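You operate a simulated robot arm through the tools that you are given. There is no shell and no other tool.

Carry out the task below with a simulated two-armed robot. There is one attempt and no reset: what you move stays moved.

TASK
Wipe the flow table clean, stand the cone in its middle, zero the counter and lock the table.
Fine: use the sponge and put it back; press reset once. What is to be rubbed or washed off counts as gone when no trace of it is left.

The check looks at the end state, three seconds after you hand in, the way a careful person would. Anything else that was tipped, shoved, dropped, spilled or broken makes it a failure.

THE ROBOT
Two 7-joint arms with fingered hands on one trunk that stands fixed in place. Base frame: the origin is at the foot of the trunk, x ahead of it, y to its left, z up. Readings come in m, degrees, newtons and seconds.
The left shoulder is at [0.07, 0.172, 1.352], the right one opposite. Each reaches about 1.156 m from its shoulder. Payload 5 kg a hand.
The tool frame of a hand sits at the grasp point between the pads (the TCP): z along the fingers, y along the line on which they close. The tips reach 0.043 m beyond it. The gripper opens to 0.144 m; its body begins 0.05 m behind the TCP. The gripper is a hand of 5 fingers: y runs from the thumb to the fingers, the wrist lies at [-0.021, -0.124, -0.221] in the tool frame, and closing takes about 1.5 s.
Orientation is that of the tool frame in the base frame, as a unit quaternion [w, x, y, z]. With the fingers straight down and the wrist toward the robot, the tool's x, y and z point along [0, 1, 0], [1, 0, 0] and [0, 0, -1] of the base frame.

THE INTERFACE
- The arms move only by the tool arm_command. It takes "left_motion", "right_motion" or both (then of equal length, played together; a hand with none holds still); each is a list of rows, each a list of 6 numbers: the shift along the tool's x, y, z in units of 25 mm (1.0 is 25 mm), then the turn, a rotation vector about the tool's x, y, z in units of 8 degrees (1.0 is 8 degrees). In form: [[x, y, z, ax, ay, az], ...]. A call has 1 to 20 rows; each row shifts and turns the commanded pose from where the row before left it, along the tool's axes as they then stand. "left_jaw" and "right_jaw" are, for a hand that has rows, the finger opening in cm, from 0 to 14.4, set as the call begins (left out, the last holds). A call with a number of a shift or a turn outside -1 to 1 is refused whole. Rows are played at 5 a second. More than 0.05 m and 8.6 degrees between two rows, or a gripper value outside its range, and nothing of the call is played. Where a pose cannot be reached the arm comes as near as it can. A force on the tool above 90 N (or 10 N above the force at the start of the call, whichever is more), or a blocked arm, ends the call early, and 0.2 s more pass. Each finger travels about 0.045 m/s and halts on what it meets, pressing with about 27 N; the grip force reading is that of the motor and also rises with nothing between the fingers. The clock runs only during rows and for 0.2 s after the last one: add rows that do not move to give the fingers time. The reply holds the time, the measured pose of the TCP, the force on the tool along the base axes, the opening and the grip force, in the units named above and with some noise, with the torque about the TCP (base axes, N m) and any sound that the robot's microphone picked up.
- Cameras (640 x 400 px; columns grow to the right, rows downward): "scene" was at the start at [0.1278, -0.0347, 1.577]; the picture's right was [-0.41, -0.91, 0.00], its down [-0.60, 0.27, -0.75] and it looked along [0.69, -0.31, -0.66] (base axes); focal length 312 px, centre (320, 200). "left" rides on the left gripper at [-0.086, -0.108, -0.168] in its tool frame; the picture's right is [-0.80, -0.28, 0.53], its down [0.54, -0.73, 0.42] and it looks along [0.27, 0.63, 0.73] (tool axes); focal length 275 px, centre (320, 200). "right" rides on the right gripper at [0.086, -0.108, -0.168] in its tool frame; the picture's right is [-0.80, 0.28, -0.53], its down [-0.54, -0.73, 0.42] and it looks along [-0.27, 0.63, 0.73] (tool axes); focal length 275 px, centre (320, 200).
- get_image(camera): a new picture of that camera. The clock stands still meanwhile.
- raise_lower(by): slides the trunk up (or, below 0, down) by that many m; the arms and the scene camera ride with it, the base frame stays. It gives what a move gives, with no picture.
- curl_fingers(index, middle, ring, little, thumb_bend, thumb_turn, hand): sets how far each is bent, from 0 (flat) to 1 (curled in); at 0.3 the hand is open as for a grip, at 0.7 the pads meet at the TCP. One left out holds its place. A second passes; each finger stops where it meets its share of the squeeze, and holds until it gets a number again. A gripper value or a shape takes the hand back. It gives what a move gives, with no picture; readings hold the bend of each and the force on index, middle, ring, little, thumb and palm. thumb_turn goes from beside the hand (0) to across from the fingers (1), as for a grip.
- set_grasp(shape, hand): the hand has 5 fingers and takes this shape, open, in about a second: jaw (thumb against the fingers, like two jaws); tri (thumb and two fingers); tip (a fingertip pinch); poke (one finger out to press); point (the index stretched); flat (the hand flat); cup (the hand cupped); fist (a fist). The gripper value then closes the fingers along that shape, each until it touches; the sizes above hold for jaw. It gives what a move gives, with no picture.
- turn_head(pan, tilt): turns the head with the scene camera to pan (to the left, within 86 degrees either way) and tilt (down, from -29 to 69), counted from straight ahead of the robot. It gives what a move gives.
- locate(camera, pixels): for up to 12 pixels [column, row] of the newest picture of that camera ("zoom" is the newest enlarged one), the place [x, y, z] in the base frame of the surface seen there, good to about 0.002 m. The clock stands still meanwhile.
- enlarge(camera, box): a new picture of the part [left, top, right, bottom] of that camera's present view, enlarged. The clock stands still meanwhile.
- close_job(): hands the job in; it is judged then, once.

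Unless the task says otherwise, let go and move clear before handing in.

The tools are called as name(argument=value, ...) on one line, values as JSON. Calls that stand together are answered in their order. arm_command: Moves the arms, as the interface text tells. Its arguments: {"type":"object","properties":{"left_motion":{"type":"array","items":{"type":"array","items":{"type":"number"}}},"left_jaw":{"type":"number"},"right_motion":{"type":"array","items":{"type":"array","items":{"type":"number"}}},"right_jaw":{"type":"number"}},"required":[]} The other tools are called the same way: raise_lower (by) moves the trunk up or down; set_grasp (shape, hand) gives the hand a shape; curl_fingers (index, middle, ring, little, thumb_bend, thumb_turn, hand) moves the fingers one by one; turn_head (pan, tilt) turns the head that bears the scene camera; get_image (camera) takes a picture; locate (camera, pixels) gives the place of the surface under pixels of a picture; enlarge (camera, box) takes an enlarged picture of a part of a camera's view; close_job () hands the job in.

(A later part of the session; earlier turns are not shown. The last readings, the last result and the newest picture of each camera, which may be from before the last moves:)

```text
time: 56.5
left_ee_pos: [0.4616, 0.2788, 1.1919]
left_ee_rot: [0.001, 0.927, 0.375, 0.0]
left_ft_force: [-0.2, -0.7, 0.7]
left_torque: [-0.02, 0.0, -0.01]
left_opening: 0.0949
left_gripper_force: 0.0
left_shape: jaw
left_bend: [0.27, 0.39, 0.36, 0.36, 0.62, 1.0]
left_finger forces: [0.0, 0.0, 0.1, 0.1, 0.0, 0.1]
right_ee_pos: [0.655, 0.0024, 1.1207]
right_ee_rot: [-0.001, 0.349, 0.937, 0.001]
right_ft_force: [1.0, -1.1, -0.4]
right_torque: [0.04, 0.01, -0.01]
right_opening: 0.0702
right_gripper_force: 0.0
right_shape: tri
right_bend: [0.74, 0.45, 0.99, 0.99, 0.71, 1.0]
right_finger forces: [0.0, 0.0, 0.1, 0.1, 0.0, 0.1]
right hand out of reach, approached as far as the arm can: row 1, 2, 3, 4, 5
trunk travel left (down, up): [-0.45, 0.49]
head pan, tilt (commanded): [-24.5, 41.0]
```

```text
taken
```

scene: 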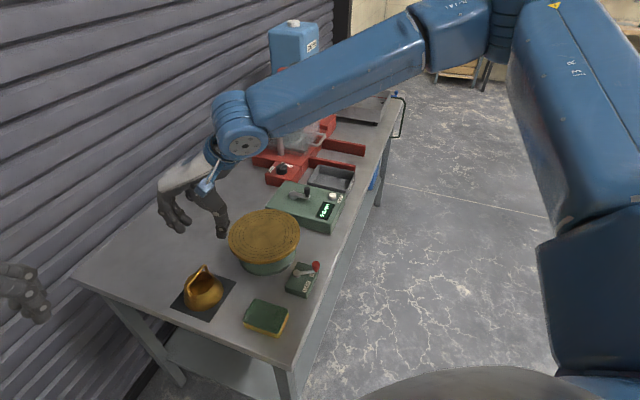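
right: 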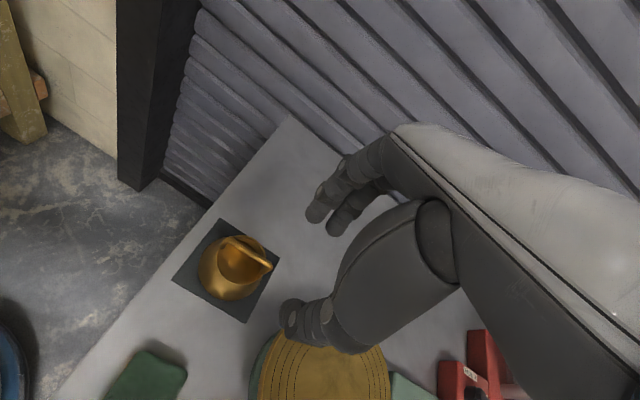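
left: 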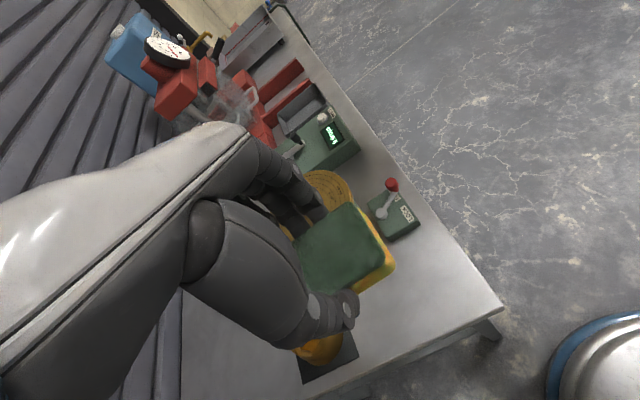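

Lowering made the shortfall larger, so the right arm's elbow posture is awkward; the mirrored pose worked for the left arm, so a solution exists. I'll back the right hand off toward the robot, unyaw it, and re-approach with a better elbow posture.

arm_command(right_motion=[[0, -1, -1, 0, 0, 0], [0, -1, -1, 0, 0, 0], [0, -1, -1, 0, 0, 0], [0, -1, -1, 0, 0, 0], [0, -1, 0, 0, 0, 0], [0, -1, 0, 0, 0, 0], [0, -1, 0, 0, 0, 0], [0, -1, 0, 0, 0, 0], [0, -1, 0, 0, 0, 0], [0, 0, 0, 0, 0, 0.875], [0, 0, 0, 0, 0, 0.875], [0, 0, 0, 0, 0, 0.875], [0, 0, 0, 0, 0, 0.875], [0, 0, 0, 0, 0, 0.875], [0, 0, 0, 0, 0, 0.875], [0, 0, 0, 0, 0, 0.875], [0, 0, 0, 0, 0, 0]])

get_image(camera="scene")

```text
time: 60.1
left_ee_pos: [0.4622, 0.2789, 1.1924]
left_ee_rot: [-0.001, 0.927, 0.375, 0.0]
left_ft_force: [-0.2, -0.5, 0.3]
left_torque: [0.03, -0.01, 0.02]
left_opening: 0.0946
left_gripper_force: 0.1
left_shape: jaw
left_bend: [0.27, 0.39, 0.36, 0.36, 0.62, 1.0]
left_finger forces: [0.0, 0.0, 0.1, 0.0, 0.1, 0.1]
right_ee_pos: [0.5233, -0.1646, 1.2254]
right_ee_rot: [0.0, 0.707, 0.707, 0.0]
right_ft_force: [-0.6, -0.7, -0.2]
right_torque: [0.04, -0.02, -0.01]
right_opening: 0.07
right_gripper_force: 0.0
right_shape: tri
right_bend: [0.74, 0.45, 0.99, 0.99, 0.71, 1.0]
right_finger forces: [0.1, 0.0, 0.0, 0.1, 0.0, 0.1]
right hand out of reach, approached as far as the arm can: row 13, 14, 15
trunk travel left (down, up): [-0.45, 0.49]
head pan, tilt (commanded): [-24.5, 41.0]
```

```text
taken
```

scene: 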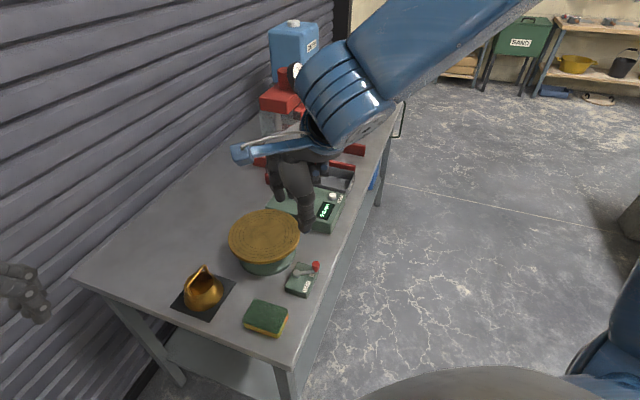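

The hand is back at (0.523,-0.165) with no yaw. I'll mirror the left arm's good starting pose by moving to about (0.705,-0.09), and then yaw again.

arm_command(right_motion=[[0.375, 0.91, -0.1, 0, 0, 0], [0.375, 0.91, -0.1, 0, 0, 0], [0.375, 0.91, -0.1, 0, 0, 0], [0.375, 0.91, -0.1, 0, 0, 0], [0.375, 0.91, -0.1, 0, 0, 0], [0.375, 0.91, -0.1, 0, 0, 0], [0.375, 0.91, -0.1, 0, 0, 0], [0.375, 0.91, -0.1, 0, 0, 0], [0, 0, 0, 0, 0, -0.875], [0, 0, 0, 0, 0, -0.875], [0, 0, 0, 0, 0, -0.875], [0, 0, 0, 0, 0, -0.875], [0, 0, 0, 0, 0, -0.875], [0, 0, 0, 0, 0, -0.875], [0, 0, 0, 0, 0, -0.875], [0, 0, 0, 0, 0, 0]])

get_image(camera="scene")

```text
time: 63.5
left_ee_pos: [0.462, 0.2813, 1.1924]
left_ee_rot: [0.0, 0.927, 0.376, 0.001]
left_ft_force: [0.4, -0.1, 0.2]
left_torque: [-0.01, 0.01, 0.0]
left_opening: 0.0948
left_gripper_force: 0.1
left_shape: jaw
left_bend: [0.27, 0.39, 0.36, 0.36, 0.62, 1.0]
left_finger forces: [0.0, 0.1, 0.1, 0.1, 0.1, 0.0]
right_ee_pos: [0.7049, -0.0903, 1.2443]
right_ee_rot: [0.0, 0.35, 0.937, 0.0]
right_ft_force: [-0.8, -0.6, -0.3]
right_torque: [-0.02, 0.01, 0.02]
right_opening: 0.0703
right_gripper_force: 0.1
right_shape: tri
right_bend: [0.74, 0.45, 0.99, 0.99, 0.71, 1.0]
right_finger forces: [0.0, 0.1, 0.0, 0.1, 0.0, 0.0]
trunk travel left (down, up): [-0.45, 0.49]
head pan, tilt (commanded): [-24.5, 41.0]
```

```text
taken
```

scene: 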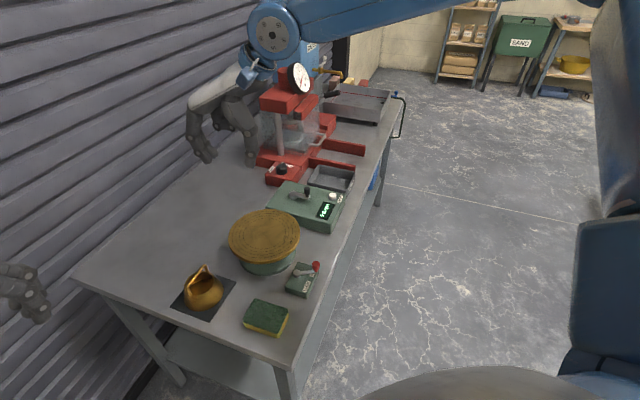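

The hand is at (0.705,-0.09) yawed 49° with no reach warning. I'll move over the handle and descend a little, watching for reach warnings.

arm_command(right_motion=[[0.83, 0.569, 0, 0, 0, 0], [0.83, 0.569, 0, 0, 0, 0], [0.83, 0.569, 0, 0, 0, 0], [0.83, 0.569, 0, 0, 0, 0], [0.83, 0.569, 0, 0, 0, 0], [0.83, 0.569, 0, 0, 0, 0], [0, 0, 0, 0, 0, 0]])

turn_head(pan=0, tilt=45)

get_image(camera="scene")

```text
time: 65.1
left_ee_pos: [0.4629, 0.2794, 1.192]
left_ee_rot: [0.0, 0.927, 0.375, 0.0]
left_ft_force: [0.2, 0.3, 0.2]
left_torque: [0.02, -0.02, 0.01]
left_opening: 0.0948
left_gripper_force: 0.0
left_shape: jaw
left_bend: [0.27, 0.39, 0.36, 0.36, 0.62, 1.0]
left_finger forces: [0.1, 0.1, 0.0, 0.1, 0.0, 0.1]
right_ee_pos: [0.6531, 0.0354, 1.2502]
right_ee_rot: [-0.001, 0.35, 0.937, 0.001]
right_ft_force: [0.2, 0.0, 0.7]
right_torque: [0.02, 0.03, -0.03]
right_opening: 0.0702
right_gripper_force: 0.0
right_shape: tri
right_bend: [0.74, 0.45, 0.99, 0.99, 0.71, 1.0]
right_finger forces: [0.0, 0.0, 0.0, 0.0, 0.0, 0.0]
right hand out of reach, approached as far as the arm can: row 5, 6
trunk travel left (down, up): [-0.45, 0.49]
head pan, tilt (commanded): [-24.5, 41.0]
```

```text
time: 66.0
left_ee_pos: [0.4628, 0.279, 1.1922]
left_ee_rot: [0.0, 0.927, 0.375, 0.001]
left_ft_force: [-0.3, -0.5, -0.1]
left_torque: [0.01, -0.02, 0.02]
left_opening: 0.0947
left_gripper_force: 0.0
left_shape: jaw
left_bend: [0.27, 0.39, 0.36, 0.36, 0.62, 1.0]
left_finger forces: [0.0, 0.1, 0.1, 0.0, 0.1, 0.0]
right_ee_pos: [0.6524, 0.0347, 1.2505]
right_ee_rot: [-0.001, 0.349, 0.937, 0.001]
right_ft_force: [0.4, 0.3, -1.0]
right_torque: [0.0, 0.01, -0.02]
right_opening: 0.0706
right_gripper_force: 0.0
right_shape: tri
right_bend: [0.74, 0.45, 0.99, 0.99, 0.71, 1.0]
right_finger forces: [0.0, 0.0, 0.0, 0.1, 0.1, 0.0]
trunk travel left (down, up): [-0.45, 0.49]
head pan, tilt (commanded): [0.0, 45.0]
```

```text
taken
```

scene: 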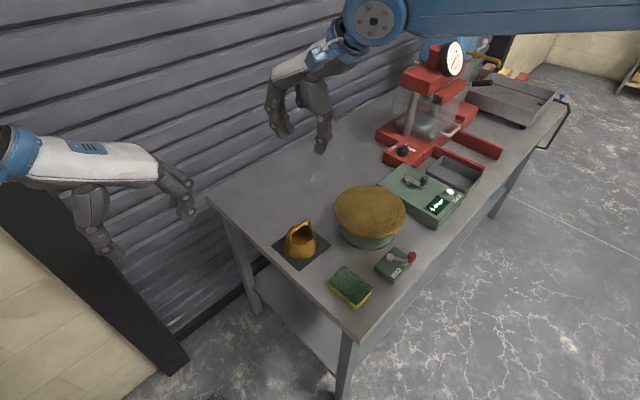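

The right arm still stops about 2.5 cm short because of its wrist and elbow posture. Tilting the hand about the bar's axis (so that the fingers point slightly forward) keeps the grip valid on a round bar and may ease the wrist. I'll test that here in free air.

arm_command(right_motion=[[0, 0, 0, -1, 0, 0], [0, 0, 0, -1, 0, 0], [0, 0, 0, -1, 0, 0], [0.3, 0.6, 0, 0, 0, 0], [0.3, 0.6, 0, 0, 0, 0], [0, 0, 0, 0, 0, 0]])

```text
time: 67.4
left_ee_pos: [0.4622, 0.2778, 1.1927]
left_ee_rot: [-0.001, 0.927, 0.376, 0.0]
left_ft_force: [0.1, 0.2, -0.2]
left_torque: [0.02, 0.01, -0.01]
left_opening: 0.0949
left_gripper_force: 0.1
left_shape: jaw
left_bend: [0.27, 0.39, 0.36, 0.36, 0.62, 1.0]
left_finger forces: [0.0, 0.0, 0.0, 0.1, 0.0, 0.1]
right_ee_pos: [0.6594, 0.0654, 1.2612]
right_ee_rot: [0.073, 0.342, 0.916, 0.195]
right_ft_force: [-0.1, -0.1, 0.5]
right_torque: [0.07, 0.0, -0.01]
right_opening: 0.0701
right_gripper_force: 0.1
right_shape: tri
right_bend: [0.74, 0.45, 0.99, 0.99, 0.71, 1.0]
right_finger forces: [0.0, 0.1, 0.0, 0.0, 0.1, 0.0]
trunk travel left (down, up): [-0.45, 0.49]
head pan, tilt (commanded): [0.0, 45.0]
```

With a 24° tilt the arm reaches (0.659,0.065) without a warning. I'll descend toward the handle to z≈1.06 and check reach.

arm_command(right_motion=[[-0.051, -0.365, 0.714, 0, 0, 0], [-0.051, -0.365, 0.714, 0, 0, 0], [-0.051, -0.365, 0.714, 0, 0, 0], [-0.051, -0.365, 0.714, 0, 0, 0], [-0.051, -0.365, 0.714, 0, 0, 0], [-0.051, -0.365, 0.714, 0, 0, 0], [-0.051, -0.365, 0.714, 0, 0, 0], [-0.051, -0.365, 0.714, 0, 0, 0], [-0.051, -0.365, 0.714, 0, 0, 0], [-0.051, -0.365, 0.714, 0, 0, 0], [0, 0, 0, 0, 0, 0]])

get_image(camera="scene")

get_image(camera="right")

```text
time: 69.8
left_ee_pos: [0.4625, 0.2801, 1.1919]
left_ee_rot: [0.0, 0.927, 0.375, 0.0]
left_ft_force: [0.4, 0.9, 0.1]
left_torque: [0.0, 0.02, 0.0]
left_opening: 0.0947
left_gripper_force: 0.1
left_shape: jaw
left_bend: [0.27, 0.39, 0.36, 0.36, 0.62, 1.0]
left_finger forces: [0.0, 0.1, 0.0, 0.0, 0.0, 0.0]
right_ee_pos: [0.6538, 0.0176, 1.084]
right_ee_rot: [0.072, 0.342, 0.916, 0.195]
right_ft_force: [-0.4, -0.2, -0.3]
right_torque: [0.02, 0.02, 0.03]
right_opening: 0.0701
right_gripper_force: 0.0
right_shape: tri
right_bend: [0.74, 0.45, 0.99, 0.99, 0.71, 1.0]
right_finger forces: [0.1, 0.0, 0.1, 0.1, 0.1, 0.0]
right hand out of reach, approached as far as the arm can: row 7, 8, 9, 10
trunk travel left (down, up): [-0.45, 0.49]
head pan, tilt (commanded): [0.0, 45.0]
```

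```text
taken
```

scene: 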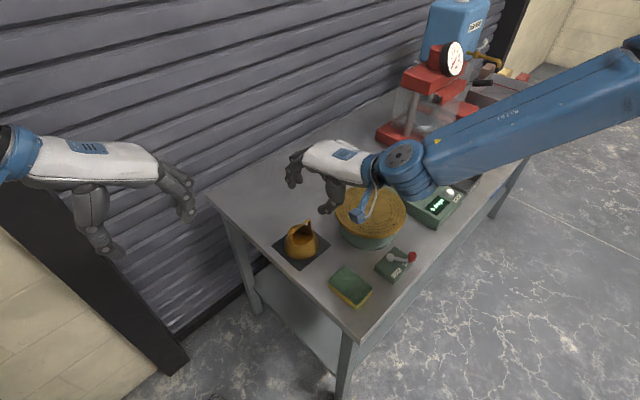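

```text
taken
```

right: 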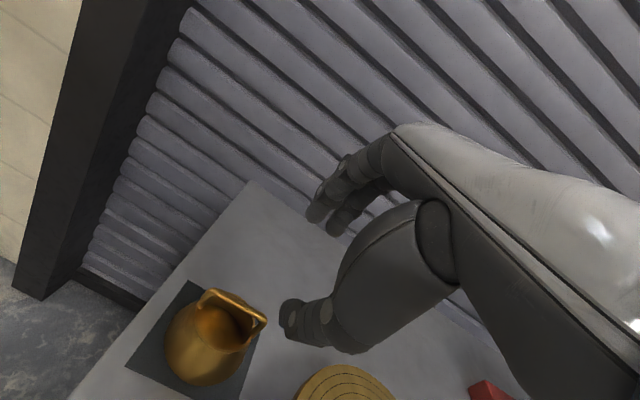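

The arm again falls short as it descends, so the right arm's posture won't do here. The left arm reaches this area comfortably at about -41° yaw, where it can squeeze the two upright legs of the handle from outside. I'll examine the legs with the right camera's close view first.

enlarge(camera="right", box=[120, 260, 300, 400])

enlarge(camera="scene", box=[260, 205, 340, 275])

```text
2.86 times, centred on (210, 330) of right
```

zoom: 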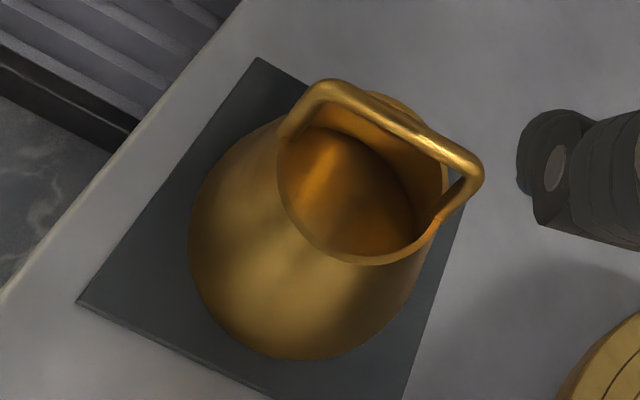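

```text
5.71 times, centred on (300, 240) of scene
```

zoom: 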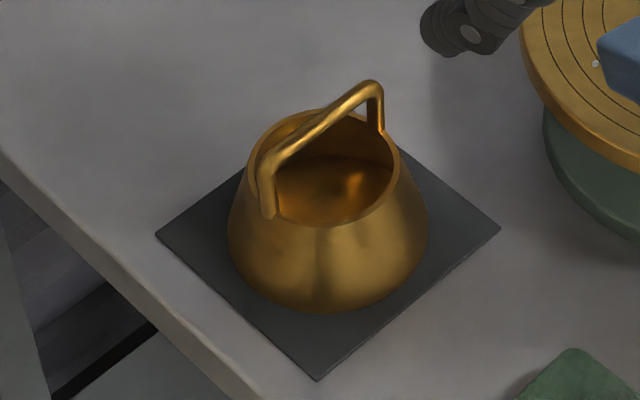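

Both legs look upright and attach at the rim's outer edge. I'll locate points on them.

locate(camera="zoom", pixels=[[264, 170], [265, 185], [267, 200], [268, 213], [378, 95], [379, 110], [381, 125], [270, 158], [368, 83], [320, 122], [300, 135], [345, 103]])

enlarge(camera="right", box=[120, 260, 300, 400])

locate(camera="zoom", pixels=[[295, 120], [305, 105], [285, 130], [470, 175], [455, 195], [440, 215], [475, 165], [330, 85], [400, 125], [360, 98], [310, 355], [190, 250]])

```text
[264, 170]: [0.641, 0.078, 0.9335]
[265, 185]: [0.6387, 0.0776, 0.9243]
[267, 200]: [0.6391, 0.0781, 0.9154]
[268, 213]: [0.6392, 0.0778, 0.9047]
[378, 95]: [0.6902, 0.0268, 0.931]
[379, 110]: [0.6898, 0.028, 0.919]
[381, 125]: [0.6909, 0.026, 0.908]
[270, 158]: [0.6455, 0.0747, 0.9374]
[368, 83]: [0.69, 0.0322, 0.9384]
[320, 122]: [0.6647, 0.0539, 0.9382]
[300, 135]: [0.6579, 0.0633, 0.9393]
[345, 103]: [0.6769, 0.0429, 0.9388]
```

```text
2.86 times, centred on (210, 330) of right
```

zoom: 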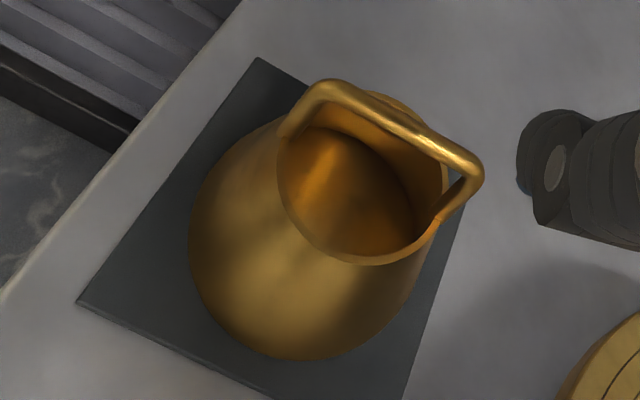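

```text
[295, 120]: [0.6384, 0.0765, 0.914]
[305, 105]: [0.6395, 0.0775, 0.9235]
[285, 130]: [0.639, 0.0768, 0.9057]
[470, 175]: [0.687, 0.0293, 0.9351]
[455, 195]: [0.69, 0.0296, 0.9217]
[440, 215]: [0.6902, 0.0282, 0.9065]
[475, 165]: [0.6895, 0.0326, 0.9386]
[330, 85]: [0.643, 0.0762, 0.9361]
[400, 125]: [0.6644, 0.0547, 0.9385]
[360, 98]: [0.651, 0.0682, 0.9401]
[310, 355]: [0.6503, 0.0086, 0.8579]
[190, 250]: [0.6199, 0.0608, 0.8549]
```

The legs are vertical, at about (0.642,0.0785) and (0.693,0.029), so the handle runs at -44°, which matches the left hand's -46° yaw. I'll clear the right hand up and away first.

arm_command(right_motion=[[0, 0.407, -0.914, 0, 0, 0], [0, 0.407, -0.914, 0, 0, 0], [0, 0.407, -0.914, 0, 0, 0], [0, 0.407, -0.914, 0, 0, 0], [0, 0.407, -0.914, 0, 0, 0], [0, 0, 0, 1, 0, 0], [0, 0, 0, 1, 0, 0], [0, 0, 0, 1, 0, 0], [-0.843, -0.971, 0, 0, 0, 0], [-0.843, -0.971, 0, 0, 0, 0], [-0.843, -0.971, 0, 0, 0, 0], [-0.843, -0.971, 0, 0, 0, 0], [-0.843, -0.971, 0, 0, 0, 0], [-0.843, -0.971, 0, 0, 0, 0], [-0.843, -0.971, 0, 0, 0, 0], [-0.843, -0.971, 0, 0, 0, 0], [-0.843, -0.971, 0, 0, 0, 0], [-0.843, -0.971, 0, 0, 0, 0], [-0.843, -0.971, 0, 0, 0, 0], [-0.843, -0.971, 0, 0, 0, 0]])

set_grasp(shape="tri", hand="left")

```text
time: 74.0
left_ee_pos: [0.4619, 0.2777, 1.1937]
left_ee_rot: [-0.001, 0.927, 0.376, -0.001]
left_ft_force: [0.0, -0.6, 0.1]
left_torque: [0.04, 0.01, -0.01]
left_opening: 0.0948
left_gripper_force: 0.1
left_shape: jaw
left_bend: [0.27, 0.39, 0.36, 0.36, 0.62, 1.0]
left_finger forces: [0.0, 0.0, 0.0, 0.0, 0.0, 0.0]
right_ee_pos: [0.6545, -0.3704, 1.2093]
right_ee_rot: [0.001, 0.35, 0.937, 0.001]
right_ft_force: [-0.2, 0.3, 0.3]
right_torque: [0.04, -0.02, 0.04]
right_opening: 0.0699
right_gripper_force: 0.2
right_shape: tri
right_bend: [0.74, 0.45, 0.99, 0.99, 0.71, 1.0]
right_finger forces: [0.0, 0.0, 0.0, 0.1, 0.0, 0.1]
trunk travel left (down, up): [-0.45, 0.49]
head pan, tilt (commanded): [0.0, 45.0]
```

```text
time: 74.9
left_ee_pos: [0.4614, 0.2789, 1.193]
left_ee_rot: [-0.001, 0.927, 0.376, 0.0]
left_ft_force: [0.6, 0.2, -0.7]
left_torque: [-0.02, 0.02, -0.02]
left_opening: 0.1438
left_gripper_force: 0.0
left_shape: tri
left_bend: [0.3, 0.3, 0.99, 0.99, 0.3, 0.98]
left_finger forces: [0.0, 0.0, 0.1, 0.1, 0.0, 0.0]
right_ee_pos: [0.6547, -0.3694, 1.2092]
right_ee_rot: [0.0, 0.349, 0.937, -0.001]
right_ft_force: [-0.6, 0.5, 1.4]
right_torque: [-0.04, 0.0, 0.0]
right_opening: 0.0701
right_gripper_force: 0.0
right_shape: tri
right_bend: [0.74, 0.45, 0.99, 0.99, 0.71, 1.0]
right_finger forces: [0.0, 0.0, 0.0, 0.0, 0.0, 0.1]
trunk travel left (down, up): [-0.45, 0.49]
head pan, tilt (commanded): [0.0, 45.0]
```

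The left hand is in "tri". I'll move it over the cone at z≈1.10 with a 10.5 cm opening, while shifting the right hand further right.

arm_command(left_motion=[[-0.026, 0.937, 0.286, 0, 0, 0], [-0.026, 0.937, 0.286, 0, 0, 0], [-0.026, 0.937, 0.286, 0, 0, 0], [-0.026, 0.937, 0.286, 0, 0, 0], [-0.026, 0.937, 0.286, 0, 0, 0], [-0.026, 0.937, 0.286, 0, 0, 0], [-0.026, 0.937, 0.286, 0, 0, 0], [-0.026, 0.937, 0.286, 0, 0, 0], [-0.026, 0.937, 0.286, 0, 0, 0], [-0.026, 0.937, 0.286, 0, 0, 0], [-0.026, 0.937, 0.286, 0, 0, 0], [-0.026, 0.937, 0.286, 0, 0, 0], [-0.026, 0.937, 0.286, 0, 0, 0], [0, 0, 0, 0, 0, 0]], left_jaw=10.5, right_motion=[[-0.262, -0.302, 0, 0, 0, 0], [-0.262, -0.302, 0, 0, 0, 0], [-0.262, -0.302, 0, 0, 0, 0], [-0.262, -0.302, 0, 0, 0, 0], [-0.262, -0.302, 0, 0, 0, 0], [-0.262, -0.302, 0, 0, 0, 0], [-0.262, -0.302, 0, 0, 0, 0], [-0.262, -0.302, 0, 0, 0, 0], [-0.262, -0.302, 0, 0, 0, 0], [-0.262, -0.302, 0, 0, 0, 0], [-0.262, -0.302, 0, 0, 0, 0], [-0.262, -0.302, 0, 0, 0, 0], [-0.262, -0.302, 0, 0, 0, 0], [0, 0, 0, 0, 0, 0]])

get_image(camera="scene")

get_image(camera="left")

get_image(camera="right")

```text
time: 77.9
left_ee_pos: [0.6678, 0.0542, 1.1015]
left_ee_rot: [0.0, 0.927, 0.376, 0.0]
left_ft_force: [1.0, -0.3, -0.1]
left_torque: [-0.04, -0.02, 0.01]
left_opening: 0.1052
left_gripper_force: 0.0
left_shape: tri
left_bend: [0.26, 0.36, 0.99, 0.99, 0.57, 0.99]
left_finger forces: [0.0, 0.1, 0.0, 0.0, 0.0, 0.0]
right_ee_pos: [0.6544, -0.498, 1.209]
right_ee_rot: [0.0, 0.35, 0.937, 0.0]
right_ft_force: [-0.4, 0.5, 0.5]
right_torque: [-0.02, -0.03, 0.02]
right_opening: 0.0699
right_gripper_force: 0.1
right_shape: tri
right_bend: [0.74, 0.45, 0.99, 0.99, 0.71, 1.0]
right_finger forces: [0.0, 0.0, 0.1, 0.0, 0.0, 0.0]
trunk travel left (down, up): [-0.45, 0.49]
head pan, tilt (commanded): [0.0, 45.0]
```

```text
taken
```

scene: 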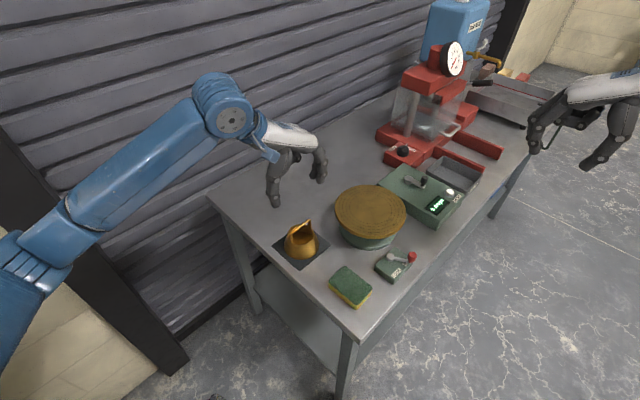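

```text
taken
```

left: 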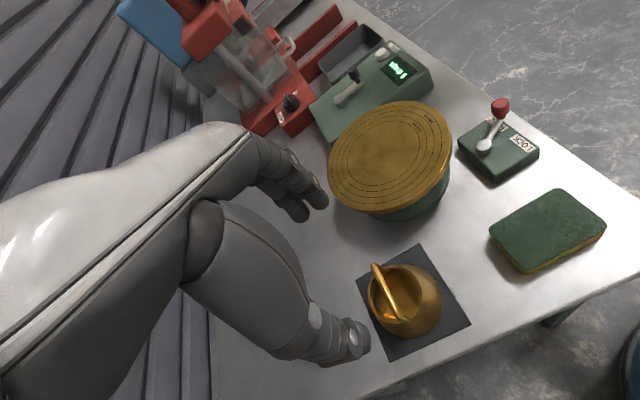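

```text
taken
```

right: 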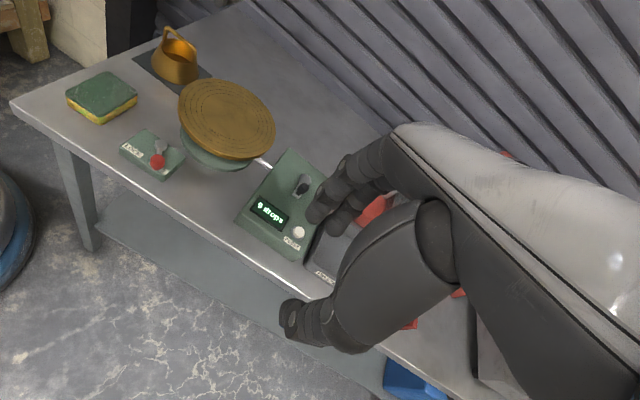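

The left hand is centred over the cone, and both cameras see it. I'll descend to z≈0.975, just above engagement, and check alignment.

arm_command(left_motion=[[0, 0, 0.84, 0, 0, 0], [0, 0, 0.84, 0, 0, 0], [0, 0, 0.84, 0, 0, 0], [0, 0, 0.84, 0, 0, 0], [0, 0, 0.84, 0, 0, 0], [0, 0, 0.84, 0, 0, 0], [0, 0, 0, 0, 0, 0]])

enlarge(camera="scene", box=[240, 180, 350, 280])

enlarge(camera="left", box=[220, 130, 440, 380])

enlarge(camera="right", box=[120, 0, 240, 100])

```text
time: 79.5
left_ee_pos: [0.668, 0.0532, 0.9751]
left_ee_rot: [0.0, 0.927, 0.376, 0.0]
left_ft_force: [0.2, 0.1, -0.2]
left_torque: [-0.01, 0.02, 0.01]
left_opening: 0.1054
left_gripper_force: 0.1
left_shape: tri
left_bend: [0.26, 0.36, 0.99, 0.99, 0.57, 0.99]
left_finger forces: [0.0, 0.0, 0.1, 0.0, 0.0, 0.1]
right_ee_pos: [0.6547, -0.4991, 1.2084]
right_ee_rot: [0.0, 0.349, 0.937, 0.0]
right_ft_force: [-0.4, -0.2, -0.5]
right_torque: [-0.01, -0.01, 0.01]
right_opening: 0.0705
right_gripper_force: 0.1
right_shape: tri
right_bend: [0.74, 0.45, 0.99, 0.99, 0.71, 1.0]
right_finger forces: [0.0, 0.1, 0.1, 0.1, 0.0, 0.0]
trunk travel left (down, up): [-0.45, 0.49]
head pan, tilt (commanded): [0.0, 45.0]
```

```text
4.00 times, centred on (295, 230) of scene
```

zoom: 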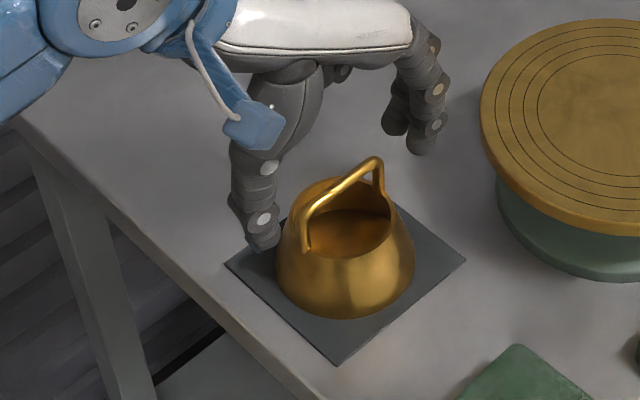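

```text
1.60 times, centred on (330, 255) of left
```

zoom: 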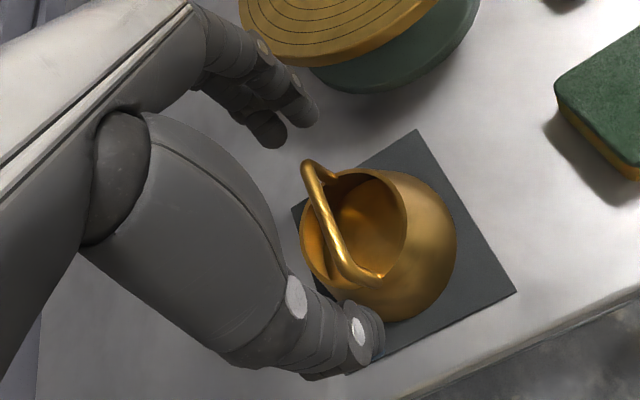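

```text
4.00 times, centred on (180, 50) of right
```

zoom: 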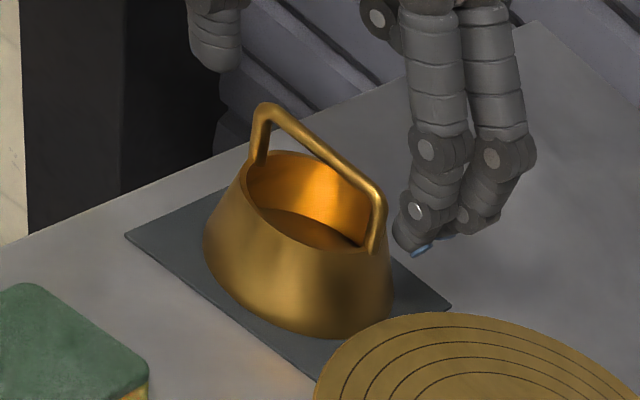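

I'll locate the fingertips against the handle legs in this newest zoom, then the thumb from the scene.

locate(camera="zoom", pixels=[[412, 240], [400, 225], [460, 225], [480, 215], [415, 210], [500, 160], [375, 225], [262, 140], [230, 50], [205, 40], [425, 150]])

enlarge(camera="scene", box=[270, 190, 350, 260])

locate(camera="zoom", pixels=[[135, 305], [130, 325], [160, 310], [110, 300], [190, 300], [185, 330], [350, 150], [360, 90], [390, 130], [330, 80], [400, 150], [130, 280]])

```text
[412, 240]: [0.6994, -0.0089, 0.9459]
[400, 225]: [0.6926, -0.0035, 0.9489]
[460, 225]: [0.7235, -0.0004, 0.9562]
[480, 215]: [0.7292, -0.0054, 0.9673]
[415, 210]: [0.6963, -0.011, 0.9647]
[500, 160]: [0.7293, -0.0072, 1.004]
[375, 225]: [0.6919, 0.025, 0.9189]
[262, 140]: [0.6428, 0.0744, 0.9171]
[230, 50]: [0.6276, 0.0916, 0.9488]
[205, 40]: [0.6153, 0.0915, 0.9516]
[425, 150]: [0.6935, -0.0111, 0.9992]
```

```text
5.71 times, centred on (310, 225) of scene
```

zoom: 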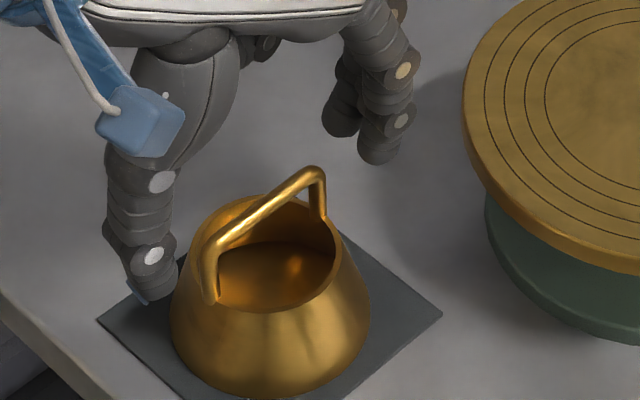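

```text
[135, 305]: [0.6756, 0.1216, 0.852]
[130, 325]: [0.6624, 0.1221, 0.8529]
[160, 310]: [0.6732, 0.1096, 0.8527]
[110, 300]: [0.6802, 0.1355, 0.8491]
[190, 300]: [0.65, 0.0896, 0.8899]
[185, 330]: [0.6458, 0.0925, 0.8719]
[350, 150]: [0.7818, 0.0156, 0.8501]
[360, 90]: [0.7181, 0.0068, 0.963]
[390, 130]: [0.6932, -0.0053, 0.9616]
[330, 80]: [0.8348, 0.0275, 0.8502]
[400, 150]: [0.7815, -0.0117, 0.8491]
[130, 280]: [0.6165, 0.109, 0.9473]
```

The legs lie on the hand's centreline (tool x≈0, y≈±0.035), with the thumb opposite the index/middle pair. I'll descend 3.3 cm so that the tips are just above the rim, and check.

arm_command(left_motion=[[0, 0, 0.44, 0, 0, 0], [0, 0, 0.44, 0, 0, 0], [0, 0, 0.44, 0, 0, 0], [0, 0, 0, 0, 0, 0]])

enlarge(camera="scene", box=[260, 190, 350, 270])

enlarge(camera="right", box=[120, 0, 240, 100])

locate(camera="zoom", pixels=[[405, 270], [415, 290], [460, 260], [375, 225], [230, 110], [220, 90], [370, 190]])

```text
time: 80.5
left_ee_pos: [0.6682, 0.0523, 0.9408]
left_ee_rot: [0.0, 0.927, 0.374, 0.0]
left_ft_force: [-0.5, -0.4, -0.4]
left_torque: [0.01, 0.0, 0.01]
left_opening: 0.1054
left_gripper_force: 0.0
left_shape: tri
left_bend: [0.26, 0.36, 0.99, 0.99, 0.57, 0.99]
left_finger forces: [0.0, 0.0, 0.0, 0.1, 0.1, 0.1]
right_ee_pos: [0.6557, -0.4976, 1.2083]
right_ee_rot: [0.0, 0.349, 0.937, 0.0]
right_ft_force: [-0.8, 0.1, 0.5]
right_torque: [-0.01, 0.01, 0.0]
right_opening: 0.0703
right_gripper_force: 0.1
right_shape: tri
right_bend: [0.74, 0.45, 0.99, 0.99, 0.71, 1.0]
right_finger forces: [0.0, 0.1, 0.0, 0.0, 0.0, 0.0]
trunk travel left (down, up): [-0.45, 0.49]
head pan, tilt (commanded): [0.0, 45.0]
```

```text
5.00 times, centred on (305, 230) of scene
```

zoom: 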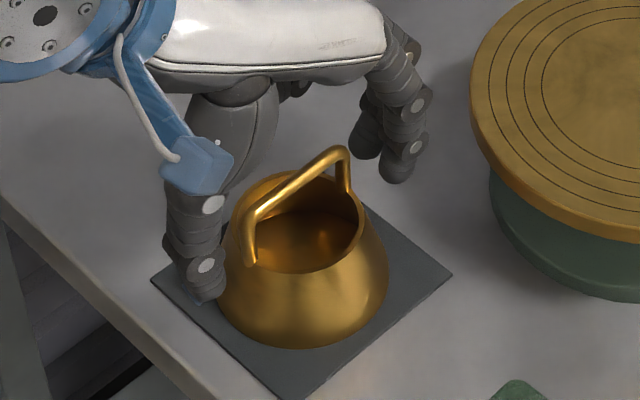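

```text
4.00 times, centred on (180, 50) of right
```

zoom: 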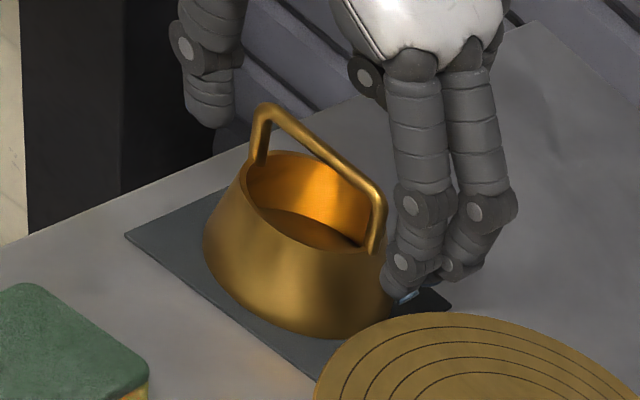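

```text
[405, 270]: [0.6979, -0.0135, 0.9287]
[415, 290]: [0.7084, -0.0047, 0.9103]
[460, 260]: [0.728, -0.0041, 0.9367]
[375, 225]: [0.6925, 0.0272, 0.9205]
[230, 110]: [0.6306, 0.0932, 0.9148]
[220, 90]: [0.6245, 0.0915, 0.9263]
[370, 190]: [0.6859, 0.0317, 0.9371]
```

The tips are at about z 0.907, just above the rim and outside both legs. I'll close the fingers on the legs.

arm_command(left_motion=[[0, 0, 0, 0, 0, 0], [0, 0, 0, 0, 0, 0], [0, 0, 0, 0, 0, 0], [0, 0, 0, 0, 0, 0], [0, 0, 0, 0, 0, 0], [0, 0, 0, 0, 0, 0]], left_jaw=5.0)

enlarge(camera="scene", box=[260, 190, 350, 270])

enlarge(camera="left", box=[220, 130, 440, 380])

enlarge(camera="right", box=[120, 0, 240, 100])

```text
time: 81.9
left_ee_pos: [0.6659, 0.053, 0.9433]
left_ee_rot: [0.002, 0.927, 0.375, 0.002]
left_ft_force: [1.5, 2.7, 15.9]
left_torque: [-0.63, -0.63, 0.13]
left_opening: 0.0626
left_gripper_force: 27.2
left_shape: tri
left_bend: [0.75, 0.48, 1.0, 1.0, 0.71, 1.0]
left_finger forces: [22.3, 14.5, 0.0, 0.0, 24.4, 0.0]
right_ee_pos: [0.6543, -0.4992, 1.2102]
right_ee_rot: [0.001, 0.35, 0.937, 0.0]
right_ft_force: [0.4, -0.5, -1.0]
right_torque: [-0.01, -0.03, -0.04]
right_opening: 0.0703
right_gripper_force: 0.0
right_shape: tri
right_bend: [0.74, 0.45, 0.99, 0.99, 0.71, 1.0]
right_finger forces: [0.0, 0.0, 0.1, 0.1, 0.0, 0.2]
trunk travel left (down, up): [-0.45, 0.49]
head pan, tilt (commanded): [0.0, 45.0]
```

```text
5.00 times, centred on (305, 230) of scene
```

zoom: 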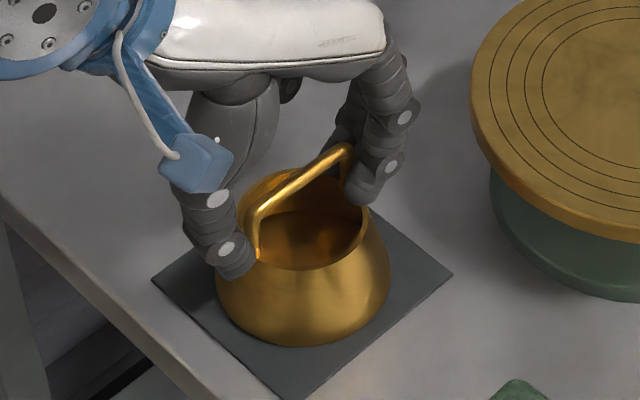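

```text
1.60 times, centred on (330, 255) of left
```

zoom: 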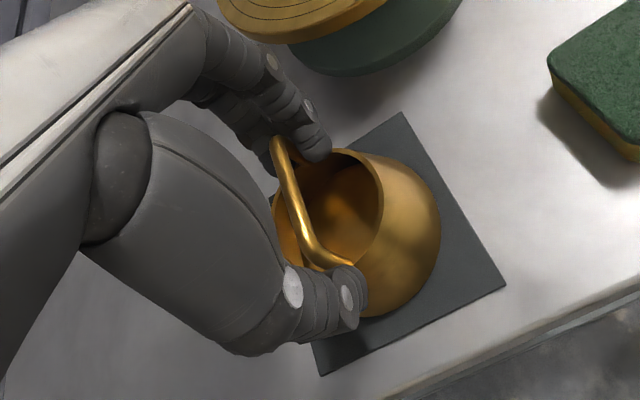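

```text
4.00 times, centred on (180, 50) of right
```

zoom: 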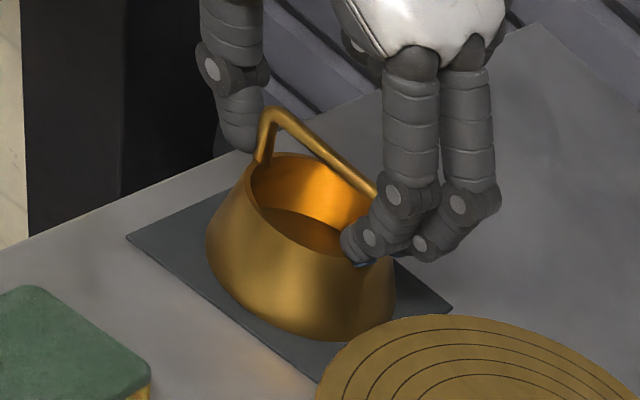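

Closing gave a 16 N upward push on the hand: the index tip slid in beside the leg and pressed on the rim, so this grip isn't trustworthy. I'll release it. A pinch on the bar with the right hand should be reachable if I lower the trunk, since its reach improved at greater relative height.

arm_command(left_motion=[[0, 0, 0, 0, 0, 0], [0, 0, 0, 0, 0, 0], [0, 0, 0, 0, 0, 0], [0, 0, 0, 0, 0, 0], [0, 0, 0, 0, 0, 0], [0, 0, 0, 0, 0, 0]], left_jaw=10.5)

enlarge(camera="right", box=[120, 0, 240, 100])

enlarge(camera="scene", box=[260, 190, 350, 270])

```text
time: 83.3
left_ee_pos: [0.6677, 0.0538, 0.9418]
left_ee_rot: [0.0, 0.927, 0.375, 0.001]
left_ft_force: [0.0, -0.7, 0.0]
left_torque: [0.02, 0.02, 0.04]
left_opening: 0.1046
left_gripper_force: 0.0
left_shape: tri
left_bend: [0.26, 0.37, 0.99, 0.99, 0.58, 0.99]
left_finger forces: [0.0, 0.0, 0.1, 0.1, 0.1, 0.1]
right_ee_pos: [0.6547, -0.4989, 1.2083]
right_ee_rot: [0.0, 0.349, 0.937, 0.001]
right_ft_force: [1.0, -0.7, -0.6]
right_torque: [0.0, -0.02, 0.01]
right_opening: 0.0701
right_gripper_force: 0.0
right_shape: tri
right_bend: [0.74, 0.45, 0.99, 0.99, 0.71, 1.0]
right_finger forces: [0.0, 0.1, 0.0, 0.0, 0.0, 0.0]
trunk travel left (down, up): [-0.45, 0.49]
head pan, tilt (commanded): [0.0, 45.0]
```

```text
4.00 times, centred on (180, 50) of right
```

zoom: 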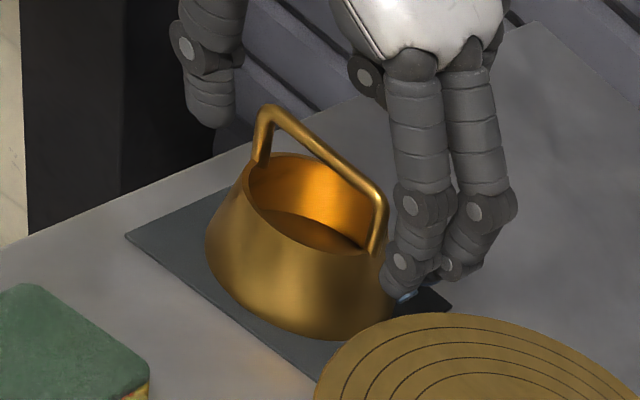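

```text
5.00 times, centred on (305, 230) of scene
```

zoom: 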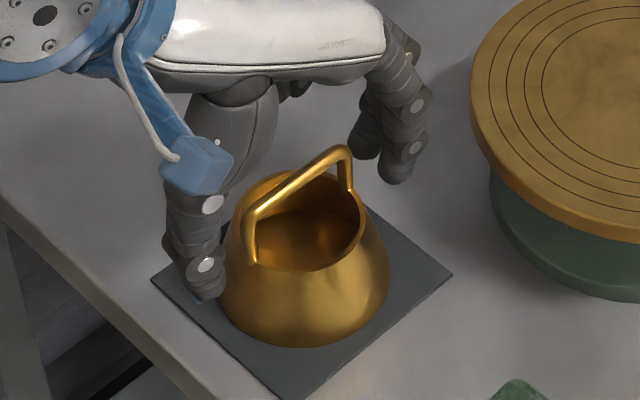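

The cone is released, moved at most about 1–2 mm, and the mat is unmoved. I'll retract the left hand up and out to its parking spot, and raise the right hand.

arm_command(left_motion=[[0, 0, -0.6, 0, 0, 0], [0, 0, -1, 0, 0, 0], [0, 0, -1, 0, 0, 0], [0, 0, -1, 0, 0, 0], [0, 0, -1, 0, 0, 0], [0, 0, -1, 0, 0, 0], [0, -0.937, -0.5, 0, 0, 0], [0, -0.937, -0.5, 0, 0, 0], [0, -0.937, -0.5, 0, 0, 0], [0, -0.937, -0.5, 0, 0, 0], [0, -0.937, -0.5, 0, 0, 0], [0, -0.937, -0.5, 0, 0, 0], [0, -0.937, -0.5, 0, 0, 0], [0, -0.937, 0, 0, 0, 0], [0, -0.937, 0, 0, 0, 0], [0, -0.937, 0, 0, 0, 0], [0, -0.937, 0, 0, 0, 0], [0, -0.937, 0, 0, 0, 0], [0, 0, 0, 0, 0, 0]], right_motion=[[0, 0, -0.3, 0, 0, 0], [0, 0, -0.3, 0, 0, 0], [0, 0, -0.3, 0, 0, 0], [0, 0, -0.3, 0, 0, 0], [0, 0, -0.3, 0, 0, 0], [0, 0, -0.3, 0, 0, 0], [0, 0, -0.3, 0, 0, 0], [0, 0, -0.3, 0, 0, 0], [0, 0, -0.3, 0, 0, 0], [0, 0, -0.3, 0, 0, 0], [0, 0, -0.3, 0, 0, 0], [0, 0, -0.3, 0, 0, 0], [0, 0, -0.3, 0, 0, 0], [0, 0, -0.3, 0, 0, 0], [0, 0, -0.3, 0, 0, 0], [0, 0, -0.3, 0, 0, 0], [0, 0, 0, 0, 0, 0], [0, 0, 0, 0, 0, 0], [0, 0, 0, 0, 0, 0]])

get_image(camera="scene")

```text
time: 87.3
left_ee_pos: [0.4711, 0.2553, 1.1688]
left_ee_rot: [-0.001, 0.927, 0.376, -0.001]
left_ft_force: [0.2, -0.3, -0.6]
left_torque: [-0.02, 0.01, -0.01]
left_opening: 0.1047
left_gripper_force: 0.1
left_shape: tri
left_bend: [0.26, 0.36, 0.99, 0.99, 0.57, 0.99]
left_finger forces: [0.1, 0.0, 0.0, 0.1, 0.0, 0.0]
right_ee_pos: [0.6564, -0.4999, 1.3277]
right_ee_rot: [-0.001, 0.352, 0.936, 0.0]
right_ft_force: [-0.2, -0.8, -0.4]
right_torque: [-0.02, 0.06, -0.02]
right_opening: 0.07
right_gripper_force: 0.0
right_shape: tri
right_bend: [0.74, 0.45, 0.99, 0.99, 0.71, 1.0]
right_finger forces: [0.0, 0.1, 0.0, 0.0, 0.1, 0.1]
trunk travel left (down, up): [-0.45, 0.49]
head pan, tilt (commanded): [0.0, 45.0]
```

```text
taken
```

scene: 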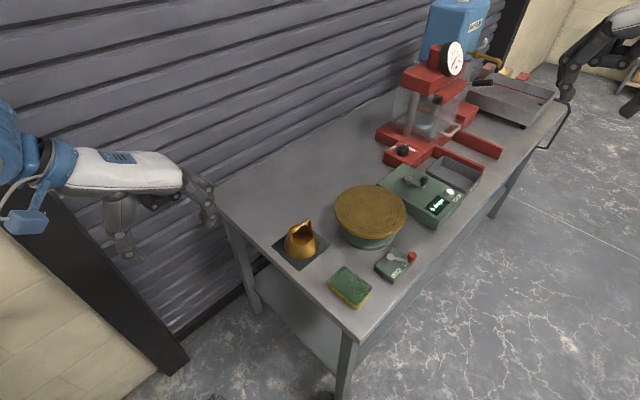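

The bench is clear. I'll nudge the left hand a bit farther out and up, and then lower the trunk by 0.22 m.

arm_command(left_motion=[[0, -0.6, -0.8, 0, 0, 0], [0, -0.6, -0.8, 0, 0, 0], [0, -0.6, -0.8, 0, 0, 0], [0, 0, 0, 0, 0, 0]])

raise_lower(by=-0.22)

get_image(camera="scene")

```text
time: 88.3
left_ee_pos: [0.444, 0.289, 1.2303]
left_ee_rot: [0.0, 0.927, 0.374, -0.001]
left_ft_force: [0.3, 0.6, 0.4]
left_torque: [-0.02, 0.01, 0.0]
left_opening: 0.1046
left_gripper_force: 0.0
left_shape: tri
left_bend: [0.26, 0.36, 0.99, 0.99, 0.57, 0.99]
left_finger forces: [0.1, 0.0, 0.1, 0.0, 0.0, 0.0]
left hand out of reach, approached as far as the arm can: row 2
right_ee_pos: [0.6553, -0.4991, 1.3299]
right_ee_rot: [0.0, 0.35, 0.937, 0.0]
right_ft_force: [-0.1, -1.4, 0.6]
right_torque: [0.02, 0.03, -0.01]
right_opening: 0.0704
right_gripper_force: 0.1
right_shape: tri
right_bend: [0.74, 0.45, 0.99, 0.99, 0.71, 1.0]
right_finger forces: [0.0, 0.0, 0.1, 0.1, 0.1, 0.1]
trunk travel left (down, up): [-0.45, 0.49]
head pan, tilt (commanded): [0.0, 45.0]
```

```text
time: 90.6
left_ee_pos: [0.4442, 0.2893, 1.0096]
left_ee_rot: [0.0, 0.927, 0.376, -0.001]
left_ft_force: [-0.7, 0.8, -0.1]
left_torque: [-0.01, -0.01, 0.01]
left_opening: 0.1047
left_gripper_force: 0.1
left_shape: tri
left_bend: [0.26, 0.36, 0.99, 0.99, 0.57, 0.99]
left_finger forces: [0.1, 0.0, 0.1, 0.0, 0.0, 0.0]
right_ee_pos: [0.655, -0.4983, 1.11]
right_ee_rot: [-0.001, 0.35, 0.937, 0.0]
right_ft_force: [-0.4, -0.8, 0.2]
right_torque: [0.0, 0.0, 0.02]
right_opening: 0.0702
right_gripper_force: 0.0
right_shape: tri
right_bend: [0.74, 0.45, 0.99, 0.99, 0.71, 1.0]
right_finger forces: [0.0, 0.0, 0.1, 0.0, 0.0, 0.1]
trunk travel left (down, up): [-0.23, 0.71]
head pan, tilt (commanded): [0.0, 45.0]
```

```text
taken
```

scene: 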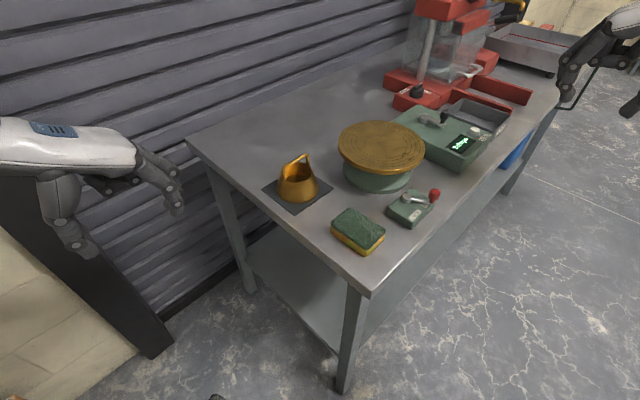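

The trunk is down and the view is clear. I'll tilt the right hand and bring it across at TCP z≈1.11 to above the handle.

arm_command(right_motion=[[0, 0, 0, -1, 0, 0], [0, 0, 0, -1, 0, 0], [0, 0, 0, -1, 0, 0], [0.837, 0.9, 0.4, 0, 0, 0], [0.837, 0.9, 0.4, 0, 0, 0], [0.837, 0.9, 0.4, 0, 0, 0], [0.837, 0.9, 0.4, 0, 0, 0], [0.837, 0.9, 0.4, 0, 0, 0], [0.837, 0.9, 0.4, 0, 0, 0], [0.837, 0.9, 0.4, 0, 0, 0], [0.837, 0.9, 0.4, 0, 0, 0], [0, 0, 0, 0, 0, 0]])

get_image(camera="scene")

```text
time: 93.2
left_ee_pos: [0.4436, 0.289, 1.0087]
left_ee_rot: [0.0, 0.927, 0.375, 0.0]
left_ft_force: [0.2, 0.1, 0.8]
left_torque: [0.0, -0.06, 0.01]
left_opening: 0.105
left_gripper_force: 0.1
left_shape: tri
left_bend: [0.26, 0.36, 0.99, 0.99, 0.57, 0.99]
left_finger forces: [0.0, 0.0, 0.0, 0.0, 0.0, 0.0]
right_ee_pos: [0.658, -0.243, 1.1097]
right_ee_rot: [0.072, 0.341, 0.916, 0.196]
right_ft_force: [-0.5, -0.5, -0.1]
right_torque: [0.03, 0.03, -0.05]
right_opening: 0.0701
right_gripper_force: 0.0
right_shape: tri
right_bend: [0.74, 0.45, 0.99, 0.99, 0.71, 1.0]
right_finger forces: [0.0, 0.0, 0.0, 0.0, 0.0, 0.0]
trunk travel left (down, up): [-0.23, 0.71]
head pan, tilt (commanded): [0.0, 45.0]
```

```text
taken
```

scene: 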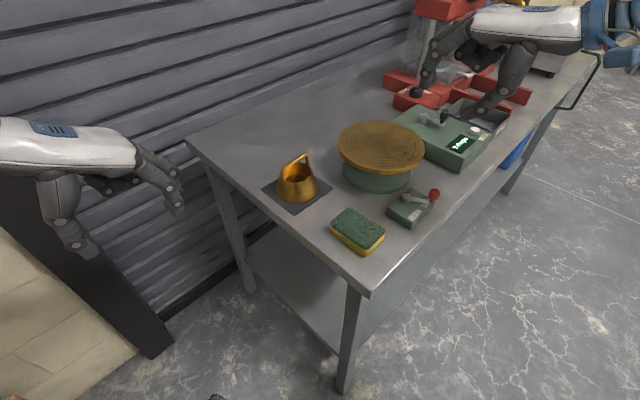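

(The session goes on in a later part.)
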